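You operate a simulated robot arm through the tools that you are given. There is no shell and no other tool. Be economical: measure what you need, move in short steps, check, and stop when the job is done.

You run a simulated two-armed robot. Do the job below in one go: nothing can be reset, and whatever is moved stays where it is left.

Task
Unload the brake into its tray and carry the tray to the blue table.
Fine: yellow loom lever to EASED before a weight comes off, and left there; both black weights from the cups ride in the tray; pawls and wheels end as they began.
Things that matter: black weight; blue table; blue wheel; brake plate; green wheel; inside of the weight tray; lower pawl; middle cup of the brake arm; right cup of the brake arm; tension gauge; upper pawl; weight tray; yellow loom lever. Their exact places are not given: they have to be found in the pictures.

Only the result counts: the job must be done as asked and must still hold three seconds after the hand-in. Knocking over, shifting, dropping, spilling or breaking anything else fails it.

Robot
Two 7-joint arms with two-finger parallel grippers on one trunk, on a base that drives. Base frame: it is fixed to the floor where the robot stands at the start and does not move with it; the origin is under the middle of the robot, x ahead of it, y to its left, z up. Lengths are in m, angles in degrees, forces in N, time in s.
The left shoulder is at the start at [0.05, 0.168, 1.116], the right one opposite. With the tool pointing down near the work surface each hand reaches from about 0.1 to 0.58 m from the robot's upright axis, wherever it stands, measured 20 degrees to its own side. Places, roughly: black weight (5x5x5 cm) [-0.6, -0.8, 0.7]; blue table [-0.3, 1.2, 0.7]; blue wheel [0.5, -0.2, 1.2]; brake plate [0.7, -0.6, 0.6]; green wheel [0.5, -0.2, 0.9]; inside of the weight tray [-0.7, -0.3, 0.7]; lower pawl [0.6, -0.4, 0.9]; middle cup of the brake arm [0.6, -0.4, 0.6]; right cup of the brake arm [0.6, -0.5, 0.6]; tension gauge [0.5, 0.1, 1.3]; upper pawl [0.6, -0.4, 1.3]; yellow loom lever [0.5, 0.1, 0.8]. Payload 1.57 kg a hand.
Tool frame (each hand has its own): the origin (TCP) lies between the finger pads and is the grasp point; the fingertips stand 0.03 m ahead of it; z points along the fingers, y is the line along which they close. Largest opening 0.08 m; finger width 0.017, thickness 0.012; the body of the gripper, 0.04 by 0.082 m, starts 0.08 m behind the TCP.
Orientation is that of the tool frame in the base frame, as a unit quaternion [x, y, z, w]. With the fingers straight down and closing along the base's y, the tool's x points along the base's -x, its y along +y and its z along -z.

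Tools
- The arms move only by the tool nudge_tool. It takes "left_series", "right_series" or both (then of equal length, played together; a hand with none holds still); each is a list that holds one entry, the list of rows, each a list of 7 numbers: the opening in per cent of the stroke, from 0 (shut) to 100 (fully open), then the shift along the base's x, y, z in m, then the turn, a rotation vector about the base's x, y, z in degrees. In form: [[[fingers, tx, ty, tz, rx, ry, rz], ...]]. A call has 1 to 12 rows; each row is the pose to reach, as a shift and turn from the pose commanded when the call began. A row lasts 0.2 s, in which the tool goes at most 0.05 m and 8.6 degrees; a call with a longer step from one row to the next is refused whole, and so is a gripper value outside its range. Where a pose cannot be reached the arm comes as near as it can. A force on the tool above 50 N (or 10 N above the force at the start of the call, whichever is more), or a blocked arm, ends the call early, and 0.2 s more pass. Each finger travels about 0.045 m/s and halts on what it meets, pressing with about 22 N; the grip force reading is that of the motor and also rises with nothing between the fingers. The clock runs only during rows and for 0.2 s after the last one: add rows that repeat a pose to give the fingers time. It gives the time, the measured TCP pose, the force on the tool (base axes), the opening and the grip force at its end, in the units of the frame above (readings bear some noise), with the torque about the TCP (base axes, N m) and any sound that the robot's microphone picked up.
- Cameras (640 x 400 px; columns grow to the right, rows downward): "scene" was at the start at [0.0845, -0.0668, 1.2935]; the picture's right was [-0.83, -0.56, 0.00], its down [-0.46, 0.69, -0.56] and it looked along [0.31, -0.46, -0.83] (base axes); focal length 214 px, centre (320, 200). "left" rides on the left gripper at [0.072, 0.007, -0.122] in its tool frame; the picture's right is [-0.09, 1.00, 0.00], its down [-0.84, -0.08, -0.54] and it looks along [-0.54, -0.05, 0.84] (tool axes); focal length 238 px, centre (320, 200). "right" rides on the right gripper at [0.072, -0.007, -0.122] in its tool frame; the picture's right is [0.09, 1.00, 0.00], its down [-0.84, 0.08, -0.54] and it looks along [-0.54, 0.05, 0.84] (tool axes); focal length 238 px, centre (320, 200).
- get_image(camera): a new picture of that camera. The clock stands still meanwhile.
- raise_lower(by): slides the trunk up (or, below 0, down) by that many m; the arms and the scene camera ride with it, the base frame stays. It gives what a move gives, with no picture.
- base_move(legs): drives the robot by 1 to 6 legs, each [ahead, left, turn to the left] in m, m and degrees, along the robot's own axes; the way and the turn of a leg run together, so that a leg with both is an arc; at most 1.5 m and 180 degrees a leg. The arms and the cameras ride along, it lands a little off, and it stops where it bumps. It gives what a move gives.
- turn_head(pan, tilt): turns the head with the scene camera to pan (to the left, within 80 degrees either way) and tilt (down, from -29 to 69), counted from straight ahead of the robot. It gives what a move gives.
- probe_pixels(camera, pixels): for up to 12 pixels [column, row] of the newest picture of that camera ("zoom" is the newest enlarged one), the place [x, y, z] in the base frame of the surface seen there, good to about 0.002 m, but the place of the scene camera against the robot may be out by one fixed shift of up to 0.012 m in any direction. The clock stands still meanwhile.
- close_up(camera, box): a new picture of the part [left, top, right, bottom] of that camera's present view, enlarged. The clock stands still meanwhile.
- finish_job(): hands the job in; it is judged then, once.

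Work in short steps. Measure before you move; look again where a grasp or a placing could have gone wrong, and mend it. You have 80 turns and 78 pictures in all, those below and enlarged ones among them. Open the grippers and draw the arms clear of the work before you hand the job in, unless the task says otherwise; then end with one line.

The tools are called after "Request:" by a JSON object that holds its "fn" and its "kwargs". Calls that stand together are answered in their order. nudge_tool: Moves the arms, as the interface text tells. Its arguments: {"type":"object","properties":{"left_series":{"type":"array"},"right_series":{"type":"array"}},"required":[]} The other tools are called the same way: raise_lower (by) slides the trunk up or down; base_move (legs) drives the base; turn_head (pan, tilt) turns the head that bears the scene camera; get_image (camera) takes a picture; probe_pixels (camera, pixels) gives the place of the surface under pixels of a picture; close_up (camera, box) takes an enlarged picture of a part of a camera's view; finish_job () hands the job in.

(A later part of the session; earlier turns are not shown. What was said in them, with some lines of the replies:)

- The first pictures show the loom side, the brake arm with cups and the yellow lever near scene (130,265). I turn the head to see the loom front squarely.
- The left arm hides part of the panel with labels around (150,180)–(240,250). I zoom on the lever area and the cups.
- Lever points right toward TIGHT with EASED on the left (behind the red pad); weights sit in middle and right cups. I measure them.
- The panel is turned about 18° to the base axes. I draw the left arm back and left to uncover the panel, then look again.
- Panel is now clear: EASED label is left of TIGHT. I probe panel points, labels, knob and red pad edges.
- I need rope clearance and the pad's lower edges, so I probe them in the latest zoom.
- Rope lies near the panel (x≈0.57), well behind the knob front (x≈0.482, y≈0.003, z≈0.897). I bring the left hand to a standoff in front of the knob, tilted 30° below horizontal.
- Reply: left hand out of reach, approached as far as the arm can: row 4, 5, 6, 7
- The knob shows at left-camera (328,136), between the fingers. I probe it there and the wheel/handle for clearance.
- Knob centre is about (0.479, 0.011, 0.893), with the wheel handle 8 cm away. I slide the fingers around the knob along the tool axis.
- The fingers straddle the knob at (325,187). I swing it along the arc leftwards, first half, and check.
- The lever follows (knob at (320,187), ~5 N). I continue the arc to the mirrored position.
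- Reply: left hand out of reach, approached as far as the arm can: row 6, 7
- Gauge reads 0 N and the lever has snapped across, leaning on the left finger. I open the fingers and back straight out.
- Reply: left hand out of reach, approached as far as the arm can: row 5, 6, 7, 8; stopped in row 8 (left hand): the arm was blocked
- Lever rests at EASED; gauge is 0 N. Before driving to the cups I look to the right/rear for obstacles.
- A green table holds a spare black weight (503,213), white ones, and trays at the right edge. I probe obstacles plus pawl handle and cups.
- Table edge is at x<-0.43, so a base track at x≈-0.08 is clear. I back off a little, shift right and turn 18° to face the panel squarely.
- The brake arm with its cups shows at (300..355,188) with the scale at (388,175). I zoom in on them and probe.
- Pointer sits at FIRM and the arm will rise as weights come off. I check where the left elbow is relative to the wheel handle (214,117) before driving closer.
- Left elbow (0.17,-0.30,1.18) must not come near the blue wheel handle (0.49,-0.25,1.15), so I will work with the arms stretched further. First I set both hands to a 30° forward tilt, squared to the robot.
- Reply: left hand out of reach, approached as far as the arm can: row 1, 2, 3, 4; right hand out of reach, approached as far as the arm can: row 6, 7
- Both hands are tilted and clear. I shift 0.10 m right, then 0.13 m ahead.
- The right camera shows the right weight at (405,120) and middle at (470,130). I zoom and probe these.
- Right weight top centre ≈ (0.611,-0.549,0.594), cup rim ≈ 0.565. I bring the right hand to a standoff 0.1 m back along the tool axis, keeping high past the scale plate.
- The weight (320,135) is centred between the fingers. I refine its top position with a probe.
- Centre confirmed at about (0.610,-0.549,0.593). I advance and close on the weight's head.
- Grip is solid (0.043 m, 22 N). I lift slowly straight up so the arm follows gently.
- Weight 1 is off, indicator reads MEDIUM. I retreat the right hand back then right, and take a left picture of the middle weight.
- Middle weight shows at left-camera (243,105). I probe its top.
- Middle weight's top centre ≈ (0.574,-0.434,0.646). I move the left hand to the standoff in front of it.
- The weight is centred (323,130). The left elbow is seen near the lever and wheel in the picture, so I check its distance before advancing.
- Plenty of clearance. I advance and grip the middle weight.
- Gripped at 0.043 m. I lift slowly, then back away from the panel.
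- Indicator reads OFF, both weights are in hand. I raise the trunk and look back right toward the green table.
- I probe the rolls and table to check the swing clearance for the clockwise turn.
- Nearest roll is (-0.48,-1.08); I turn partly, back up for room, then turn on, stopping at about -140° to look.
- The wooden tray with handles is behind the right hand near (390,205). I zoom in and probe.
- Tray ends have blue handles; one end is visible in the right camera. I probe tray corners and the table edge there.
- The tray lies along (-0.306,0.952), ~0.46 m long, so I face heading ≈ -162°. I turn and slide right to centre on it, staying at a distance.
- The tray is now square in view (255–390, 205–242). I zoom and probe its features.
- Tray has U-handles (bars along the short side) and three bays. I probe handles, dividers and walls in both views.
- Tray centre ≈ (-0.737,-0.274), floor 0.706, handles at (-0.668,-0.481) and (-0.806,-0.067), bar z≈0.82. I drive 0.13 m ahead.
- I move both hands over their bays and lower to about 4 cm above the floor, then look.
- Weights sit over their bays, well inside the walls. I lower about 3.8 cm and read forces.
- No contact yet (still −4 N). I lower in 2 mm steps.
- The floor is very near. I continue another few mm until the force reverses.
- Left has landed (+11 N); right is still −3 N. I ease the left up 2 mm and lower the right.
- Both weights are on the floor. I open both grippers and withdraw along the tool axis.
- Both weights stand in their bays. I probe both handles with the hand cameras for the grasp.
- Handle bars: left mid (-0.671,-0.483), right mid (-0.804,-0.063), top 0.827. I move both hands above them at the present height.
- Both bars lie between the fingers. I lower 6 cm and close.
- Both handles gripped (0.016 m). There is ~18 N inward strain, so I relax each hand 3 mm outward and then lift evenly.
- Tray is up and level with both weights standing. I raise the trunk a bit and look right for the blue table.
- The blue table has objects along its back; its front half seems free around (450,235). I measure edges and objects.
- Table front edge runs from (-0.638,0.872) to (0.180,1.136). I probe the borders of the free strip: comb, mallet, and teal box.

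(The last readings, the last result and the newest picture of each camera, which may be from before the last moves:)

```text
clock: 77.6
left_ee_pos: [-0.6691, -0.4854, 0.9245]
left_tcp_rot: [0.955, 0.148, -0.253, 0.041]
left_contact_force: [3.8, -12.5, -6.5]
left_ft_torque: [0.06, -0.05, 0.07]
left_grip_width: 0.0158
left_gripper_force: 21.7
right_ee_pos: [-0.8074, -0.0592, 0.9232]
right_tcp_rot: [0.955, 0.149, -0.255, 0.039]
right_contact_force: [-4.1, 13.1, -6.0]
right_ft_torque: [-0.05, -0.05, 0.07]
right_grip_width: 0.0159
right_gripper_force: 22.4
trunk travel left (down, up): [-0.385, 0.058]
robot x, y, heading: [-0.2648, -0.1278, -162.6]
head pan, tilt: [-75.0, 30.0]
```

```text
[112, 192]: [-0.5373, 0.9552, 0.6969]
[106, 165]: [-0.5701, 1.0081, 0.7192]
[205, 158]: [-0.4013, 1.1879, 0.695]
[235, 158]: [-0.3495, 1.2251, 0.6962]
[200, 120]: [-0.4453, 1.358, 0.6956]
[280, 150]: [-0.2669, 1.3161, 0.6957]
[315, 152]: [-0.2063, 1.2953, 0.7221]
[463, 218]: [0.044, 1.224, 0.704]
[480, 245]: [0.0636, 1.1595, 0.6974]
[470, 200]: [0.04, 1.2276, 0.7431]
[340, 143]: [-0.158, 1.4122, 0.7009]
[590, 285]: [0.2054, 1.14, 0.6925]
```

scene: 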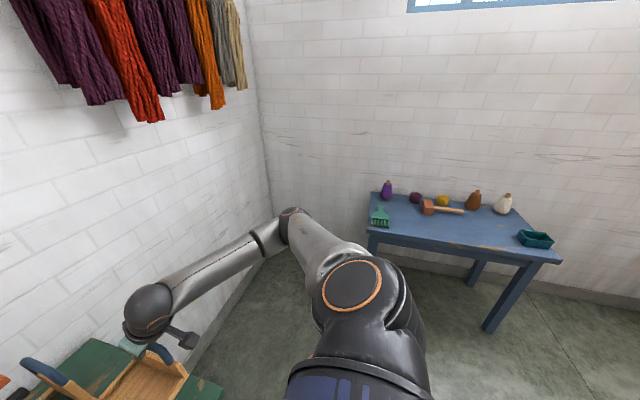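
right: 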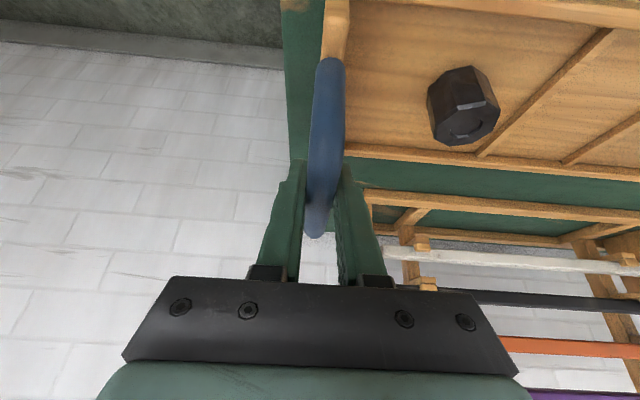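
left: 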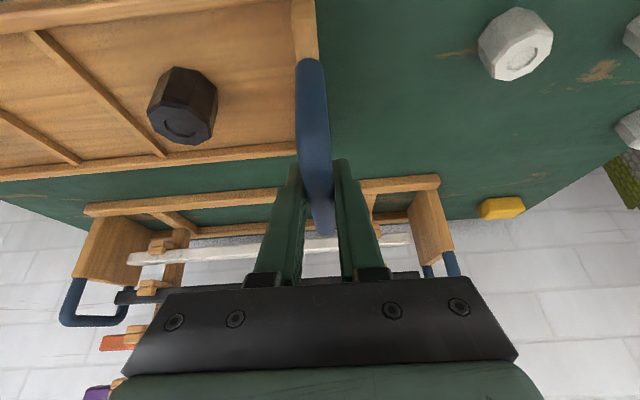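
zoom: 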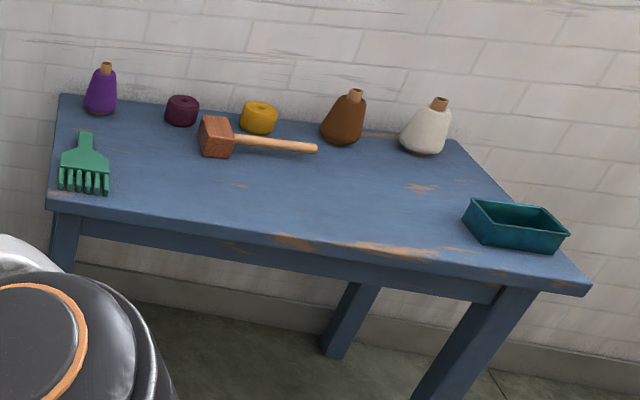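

Free strip: centre target for the tray ≈ (-0.252,1.107), robot heading ≈108°. I back off, shift right, and turn clockwise 90° away from the loom.

Request:
{"fn": "base_move", "kwargs": {"legs": [[-0.15, 0, 0], [0, -0.35, 0], [0, 0, -45], [0, 0, -45]]}}

Request:
{"fn": "turn_head", "kwargs": {"pan": 0, "tilt": 45}}

Request:
{"fn": "get_image", "kwargs": {"camera": "scene"}}

```text
clock: 86.4
left_ee_pos: [-0.5899, 0.6582, 0.9247]
left_tcp_rot: [0.777, -0.575, -0.207, -0.15]
left_contact_force: [-12.2, -3.7, -5.8]
left_ft_torque: [-0.03, -0.05, 0.01]
left_grip_width: 0.0157
left_gripper_force: 22.0
right_ee_pos: [-0.1617, 0.7949, 0.9235]
right_tcp_rot: [0.778, -0.574, -0.207, -0.153]
right_contact_force: [13.5, 4.3, -5.4]
right_ft_torque: [-0.02, 0.09, 0.05]
right_grip_width: 0.0159
right_gripper_force: 22.0
trunk travel left (down, up): [-0.385, 0.058]
robot x, y, heading: [-0.2262, 0.2503, 107.3]
head pan, tilt: [-75.0, 30.0]
```

```text
clock: 87.8
left_ee_pos: [-0.5874, 0.6576, 0.9248]
left_tcp_rot: [0.778, -0.574, -0.207, -0.151]
left_contact_force: [1.1, 0.3, -6.2]
left_ft_torque: [-0.02, -0.04, 0.04]
left_grip_width: 0.0157
left_gripper_force: 21.6
right_ee_pos: [-0.1621, 0.7941, 0.9239]
right_tcp_rot: [0.778, -0.573, -0.207, -0.153]
right_contact_force: [-0.7, -0.6, -6.0]
right_ft_torque: [-0.03, 0.01, 0.06]
right_grip_width: 0.0157
right_gripper_force: 22.2
trunk travel left (down, up): [-0.385, 0.058]
robot x, y, heading: [-0.2346, 0.2506, 107.2]
head pan, tilt: [0.0, 45.0]
```

```text
21 pictures are left
```

scene: 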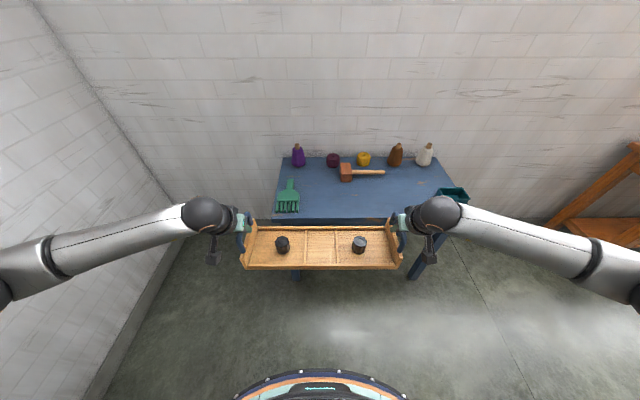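

Tray is facing the blue table. I re-probe the table items and the tray handles together to cancel the scene-camera offset.

Request:
{"fn": "close_up", "kwargs": {"camera": "scene", "box": [240, 130, 480, 280]}}

Request:
{"fn": "probe_pixels", "kwargs": {"camera": "scene", "pixels": [[300, 208], [278, 213], [352, 181], [346, 181], [385, 174], [436, 200], [282, 216], [380, 220], [245, 268], [402, 268], [245, 228], [399, 228]]}}

```text
2.67 times, centred on (360, 205) of scene
```

zoom: 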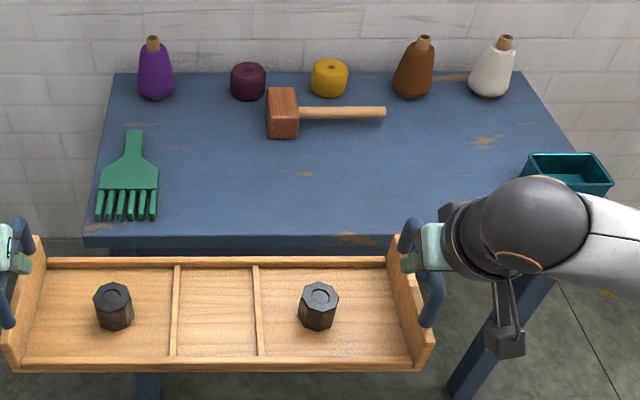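

```text
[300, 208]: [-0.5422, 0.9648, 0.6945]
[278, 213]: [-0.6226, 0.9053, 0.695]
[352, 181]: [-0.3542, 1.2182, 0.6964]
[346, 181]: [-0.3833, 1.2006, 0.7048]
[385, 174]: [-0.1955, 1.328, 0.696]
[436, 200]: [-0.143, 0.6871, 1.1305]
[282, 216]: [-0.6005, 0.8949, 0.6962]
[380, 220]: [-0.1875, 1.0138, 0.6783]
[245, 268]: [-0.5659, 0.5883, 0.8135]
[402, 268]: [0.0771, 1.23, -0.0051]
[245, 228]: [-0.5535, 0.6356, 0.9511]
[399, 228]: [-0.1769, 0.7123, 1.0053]
```

I slide 0.23 m right and then 0.328 m ahead to bring the tray over the free strip (its bottom is ~0.81, above everything there).

Request:
{"fn": "base_move", "kwargs": {"legs": [[0, -0.23, 0], [0.328, 0, 0]]}}

Request:
{"fn": "get_image", "kwargs": {"camera": "scene"}}

```text
clock: 92.2
left_ee_pos: [-0.4637, 1.0376, 0.9249]
left_tcp_rot: [0.777, -0.575, -0.206, -0.151]
left_contact_force: [-0.4, 1.1, -6.2]
left_ft_torque: [-0.08, 0.05, 0.09]
left_grip_width: 0.0157
left_gripper_force: 22.4
right_ee_pos: [-0.038, 1.1725, 0.9227]
right_tcp_rot: [0.778, -0.574, -0.205, -0.153]
right_contact_force: [0.2, 0.0, -6.3]
right_ft_torque: [-0.05, -0.03, 0.02]
right_grip_width: 0.0156
right_gripper_force: 22.2
trunk travel left (down, up): [-0.385, 0.058]
robot x, y, heading: [-0.1066, 0.6323, 107.0]
head pan, tilt: [0.0, 45.0]
```

```text
19 pictures are left
```

scene: 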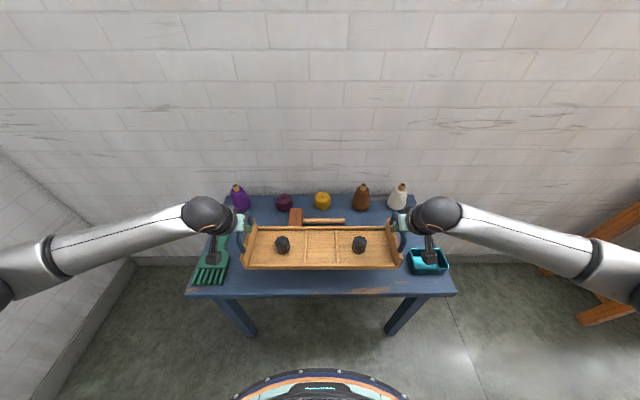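

Tray centre is (-0.251,1.105), between comb and teal box, in front of the mallet. I lower the trunk by 0.095 m and then zoom to check clearance.

Request:
{"fn": "raise_lower", "kwargs": {"by": -0.095}}

Request:
{"fn": "close_up", "kwargs": {"camera": "scene", "box": [190, 170, 460, 320]}}

```text
clock: 93.5
left_ee_pos: [-0.4639, 1.0373, 0.8302]
left_tcp_rot: [0.777, -0.575, -0.207, -0.151]
left_contact_force: [0.4, 1.3, -5.9]
left_ft_torque: [-0.05, 0.0, 0.09]
left_grip_width: 0.0158
left_gripper_force: 21.9
right_ee_pos: [-0.0379, 1.1728, 0.8274]
right_tcp_rot: [0.778, -0.574, -0.204, -0.154]
right_contact_force: [-1.4, 0.0, -5.2]
right_ft_torque: [-0.03, -0.01, 0.05]
right_grip_width: 0.0159
right_gripper_force: 22.2
trunk travel left (down, up): [-0.29, 0.153]
robot x, y, heading: [-0.1061, 0.6322, 107.0]
head pan, tilt: [0.0, 45.0]
```

```text
2.37 times, centred on (325, 245) of scene
```

zoom: 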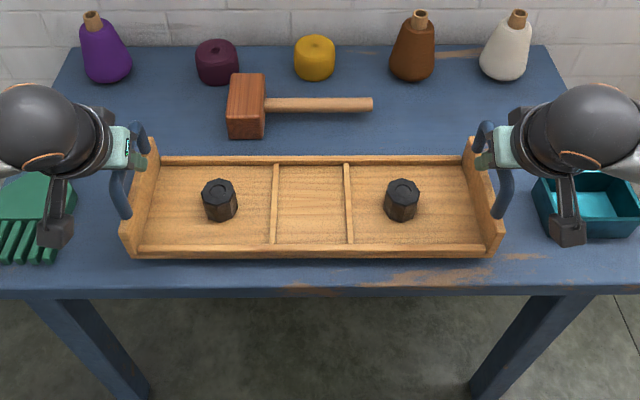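

Clearance is good all around. I lower the last centimetre with the arms.

Request:
{"fn": "nudge_tool", "kwargs": {"left_series": [[[0, 0, 0, -0.003, 0, 0, 0], [0, 0, 0, -0.006, 0, 0, 0], [0, 0, 0, -0.009, 0, 0, 0], [0, 0, 0, -0.011, 0, 0, 0], [0, 0, 0, -0.012, 0, 0, 0]]], "right_series": [[[0, 0, 0, -0.003, 0, 0, 0], [0, 0, 0, -0.006, 0, 0, 0], [0, 0, 0, -0.009, 0, 0, 0], [0, 0, 0, -0.011, 0, 0, 0], [0, 0, 0, -0.012, 0, 0, 0]]]}}

```text
clock: 94.7
left_ee_pos: [-0.4647, 1.0378, 0.8181]
left_tcp_rot: [0.777, -0.575, -0.207, -0.151]
left_contact_force: [1.5, 1.4, -6.4]
left_ft_torque: [-0.03, 0.08, 0.1]
left_grip_width: 0.0157
left_gripper_force: 21.6
right_ee_pos: [-0.0363, 1.1717, 0.8142]
right_tcp_rot: [0.778, -0.573, -0.206, -0.153]
right_contact_force: [-3.4, -1.1, -5.5]
right_ft_torque: [-0.07, 0.03, 0.1]
right_grip_width: 0.0158
right_gripper_force: 21.9
trunk travel left (down, up): [-0.29, 0.153]
robot x, y, heading: [-0.1069, 0.6286, 107.2]
head pan, tilt: [0.0, 45.0]
```

Still hanging (−6 N each). I go down in 1 mm steps, 3 mm more.

Request:
{"fn": "nudge_tool", "kwargs": {"left_series": [[[0, 0, 0, -0.001, 0, 0, 0], [0, 0, 0, -0.002, 0, 0, 0], [0, 0, 0, -0.003, 0, 0, 0], [0, 0, 0, -0.003, 0, 0, 0]]], "right_series": [[[0, 0, 0, -0.001, 0, 0, 0], [0, 0, 0, -0.002, 0, 0, 0], [0, 0, 0, -0.003, 0, 0, 0], [0, 0, 0, -0.003, 0, 0, 0]]]}}

```text
clock: 95.7
left_ee_pos: [-0.4648, 1.0367, 0.8175]
left_tcp_rot: [0.777, -0.574, -0.208, -0.153]
left_contact_force: [1.8, -5.1, 9.7]
left_ft_torque: [-0.26, -0.1, -0.09]
left_grip_width: 0.016
left_gripper_force: 21.5
right_ee_pos: [-0.0372, 1.173, 0.8139]
right_tcp_rot: [0.778, -0.573, -0.207, -0.154]
right_contact_force: [-1.4, 1.2, -3.6]
right_ft_torque: [0.08, 0.02, -0.04]
right_grip_width: 0.0156
right_gripper_force: 21.7
trunk travel left (down, up): [-0.29, 0.153]
robot x, y, heading: [-0.1087, 0.6337, 107.4]
head pan, tilt: [0.0, 45.0]
```

Left end has landed; the right needs about 1–2 mm more.

Request:
{"fn": "nudge_tool", "kwargs": {"left_series": [[[0, 0, 0, 0.001, 0, 0, 0], [0, 0, 0, 0.0015, 0, 0, 0], [0, 0, 0, 0.0015, 0, 0, 0]]], "right_series": [[[0, 0, 0, -0.001, 0, 0, 0], [0, 0, 0, -0.0015, 0, 0, 0], [0, 0, 0, -0.0015, 0, 0, 0]]]}}

```text
clock: 96.5
left_ee_pos: [-0.4642, 1.0372, 0.8172]
left_tcp_rot: [0.778, -0.574, -0.208, -0.151]
left_contact_force: [2.4, 3.1, -4.2]
left_ft_torque: [0.57, 0.2, 0.18]
left_grip_width: 0.0159
left_gripper_force: 21.8
right_ee_pos: [-0.0365, 1.1721, 0.8151]
right_tcp_rot: [0.777, -0.573, -0.208, -0.156]
right_contact_force: [4.8, -5.5, 15.5]
right_ft_torque: [-0.39, -0.13, 0.08]
right_grip_width: 0.0157
right_gripper_force: 21.7
trunk travel left (down, up): [-0.29, 0.153]
robot x, y, heading: [-0.1084, 0.6312, 107.3]
head pan, tilt: [0.0, 45.0]
```

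Both ends rest on the table. I open the grippers and withdraw upward along the tool axis.

Request:
{"fn": "nudge_tool", "kwargs": {"left_series": [[[20, 0, 0, 0, 0, 0, 0], [45, 0, 0, 0, 0, 0, 0], [65, 0, 0, 0, 0, 0, 0], [70, 0, 0, 0, 0, 0, 0], [70, 0, 0, 0, 0, 0, 0], [70, 0.004, -0.012, 0.022, 0, 0, 0], [70, 0.008, -0.026, 0.047, 0, 0, 0], [70, 0.013, -0.041, 0.075, 0, 0, 0], [70, 0.018, -0.057, 0.105, 0, 0, 0]]], "right_series": [[[20, 0, 0, 0, 0, 0, 0], [45, 0, 0, 0, 0, 0, 0], [65, 0, 0, 0, 0, 0, 0], [70, 0, 0, 0, 0, 0, 0], [70, 0, 0, 0, 0, 0, 0], [70, 0.004, -0.012, 0.022, 0, 0, 0], [70, 0.008, -0.026, 0.047, 0, 0, 0], [70, 0.013, -0.041, 0.075, 0, 0, 0], [70, 0.018, -0.057, 0.105, 0, 0, 0]]]}}

Request:
{"fn": "get_image", "kwargs": {"camera": "scene"}}

```text
clock: 98.5
left_ee_pos: [-0.446, 0.9805, 0.9267]
left_tcp_rot: [0.778, -0.574, -0.207, -0.151]
left_contact_force: [-0.3, -0.7, 0.6]
left_ft_torque: [0.01, 0.0, 0.03]
left_grip_width: 0.0563
left_gripper_force: 0.0
right_ee_pos: [-0.0199, 1.1132, 0.9175]
right_tcp_rot: [0.778, -0.573, -0.206, -0.155]
right_contact_force: [-0.1, -0.5, 0.3]
right_ft_torque: [-0.01, -0.02, 0.02]
right_grip_width: 0.0561
right_gripper_force: 0.1
trunk travel left (down, up): [-0.29, 0.153]
robot x, y, heading: [-0.1076, 0.6326, 107.1]
head pan, tilt: [0.0, 45.0]
```

```text
17 pictures are left
```

scene: 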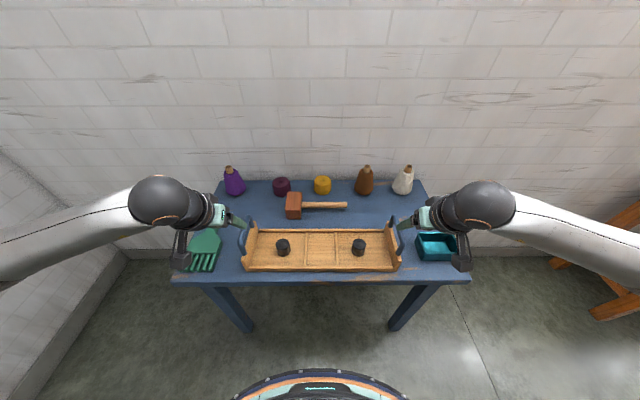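

The tray sits on the blue table with both weights upright and nothing disturbed. I back away, turn slightly, and look back to confirm the lever and loom.

Request:
{"fn": "base_move", "kwargs": {"legs": [[-0.22, 0.05, 0], [0, 0, -25]]}}

Request:
{"fn": "turn_head", "kwargs": {"pan": -80, "tilt": 25}}

Request:
{"fn": "get_image", "kwargs": {"camera": "scene"}}

```text
clock: 101.5
left_ee_pos: [-0.2472, 0.865, 0.9265]
left_tcp_rot: [-0.633, 0.731, 0.169, 0.193]
left_contact_force: [-0.6, -0.4, -0.1]
left_ft_torque: [0.01, 0.0, -0.03]
left_grip_width: 0.0561
left_gripper_force: 0.0
right_ee_pos: [0.1956, 0.8019, 0.9176]
right_tcp_rot: [-0.634, 0.73, 0.168, 0.194]
right_contact_force: [0.2, -0.4, 0.6]
right_ft_torque: [0.02, 0.01, 0.03]
right_grip_width: 0.0561
right_gripper_force: 0.0
trunk travel left (down, up): [-0.29, 0.153]
robot x, y, heading: [-0.0936, 0.4042, 82.0]
head pan, tilt: [0.0, 45.0]
```

```text
clock: 103.1
left_ee_pos: [-0.2475, 0.8649, 0.9265]
left_tcp_rot: [-0.633, 0.731, 0.168, 0.193]
left_contact_force: [0.0, -0.9, 0.5]
left_ft_torque: [0.03, -0.03, -0.01]
left_grip_width: 0.0559
left_gripper_force: 0.1
right_ee_pos: [0.1969, 0.8026, 0.917]
right_tcp_rot: [-0.634, 0.729, 0.168, 0.196]
right_contact_force: [0.3, 0.4, 0.0]
right_ft_torque: [-0.01, 0.01, 0.03]
right_grip_width: 0.0558
right_gripper_force: 0.1
trunk travel left (down, up): [-0.29, 0.153]
robot x, y, heading: [-0.0897, 0.4058, 81.9]
head pan, tilt: [-80.0, 25.0]
```

```text
16 pictures are left
```

scene: 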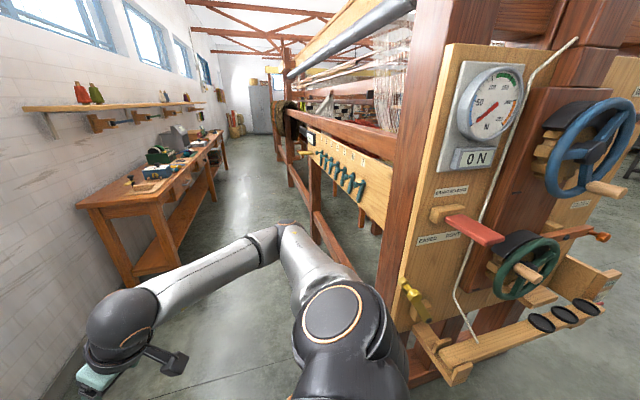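

The lever is at EASED, the gauge reads 0 N, all cups are empty, and wheels and pawls look unchanged. I open the grippers fully.

Request:
{"fn": "nudge_tool", "kwargs": {"left_series": [[[100, 0, 0, 0.01, 0, 0, 0], [100, 0, 0, 0.01, 0, 0, 0], [100, 0, 0, 0.01, 0, 0, 0]]], "right_series": [[[100, 0, 0, 0.01, 0, 0, 0], [100, 0, 0, 0.01, 0, 0, 0], [100, 0, 0, 0.01, 0, 0, 0]]]}}

```text
clock: 103.9
left_ee_pos: [-0.2487, 0.8651, 0.9366]
left_tcp_rot: [-0.633, 0.731, 0.169, 0.193]
left_contact_force: [-0.3, 0.2, 0.6]
left_ft_torque: [0.03, 0.02, 0.0]
left_grip_width: 0.0801
left_gripper_force: 0.0
right_ee_pos: [0.1955, 0.8038, 0.9277]
right_tcp_rot: [-0.634, 0.729, 0.168, 0.195]
right_contact_force: [0.5, 0.2, -0.8]
right_ft_torque: [0.02, -0.01, 0.04]
right_grip_width: 0.08
right_gripper_force: 0.0
trunk travel left (down, up): [-0.29, 0.153]
robot x, y, heading: [-0.0921, 0.4025, 82.0]
head pan, tilt: [-80.0, 25.0]
```

Everything is in place and the arms are clear, so I hand in the job.

Request:
{"fn": "finish_job", "kwargs": {}}

```text
The job is handed in.
```

The job is handed in: the weight tray is on the blue table with both black weights from the cups in it, the yellow loom lever was moved to EASED before either weight came off and is still there, and the pawls and wheels were not touched.
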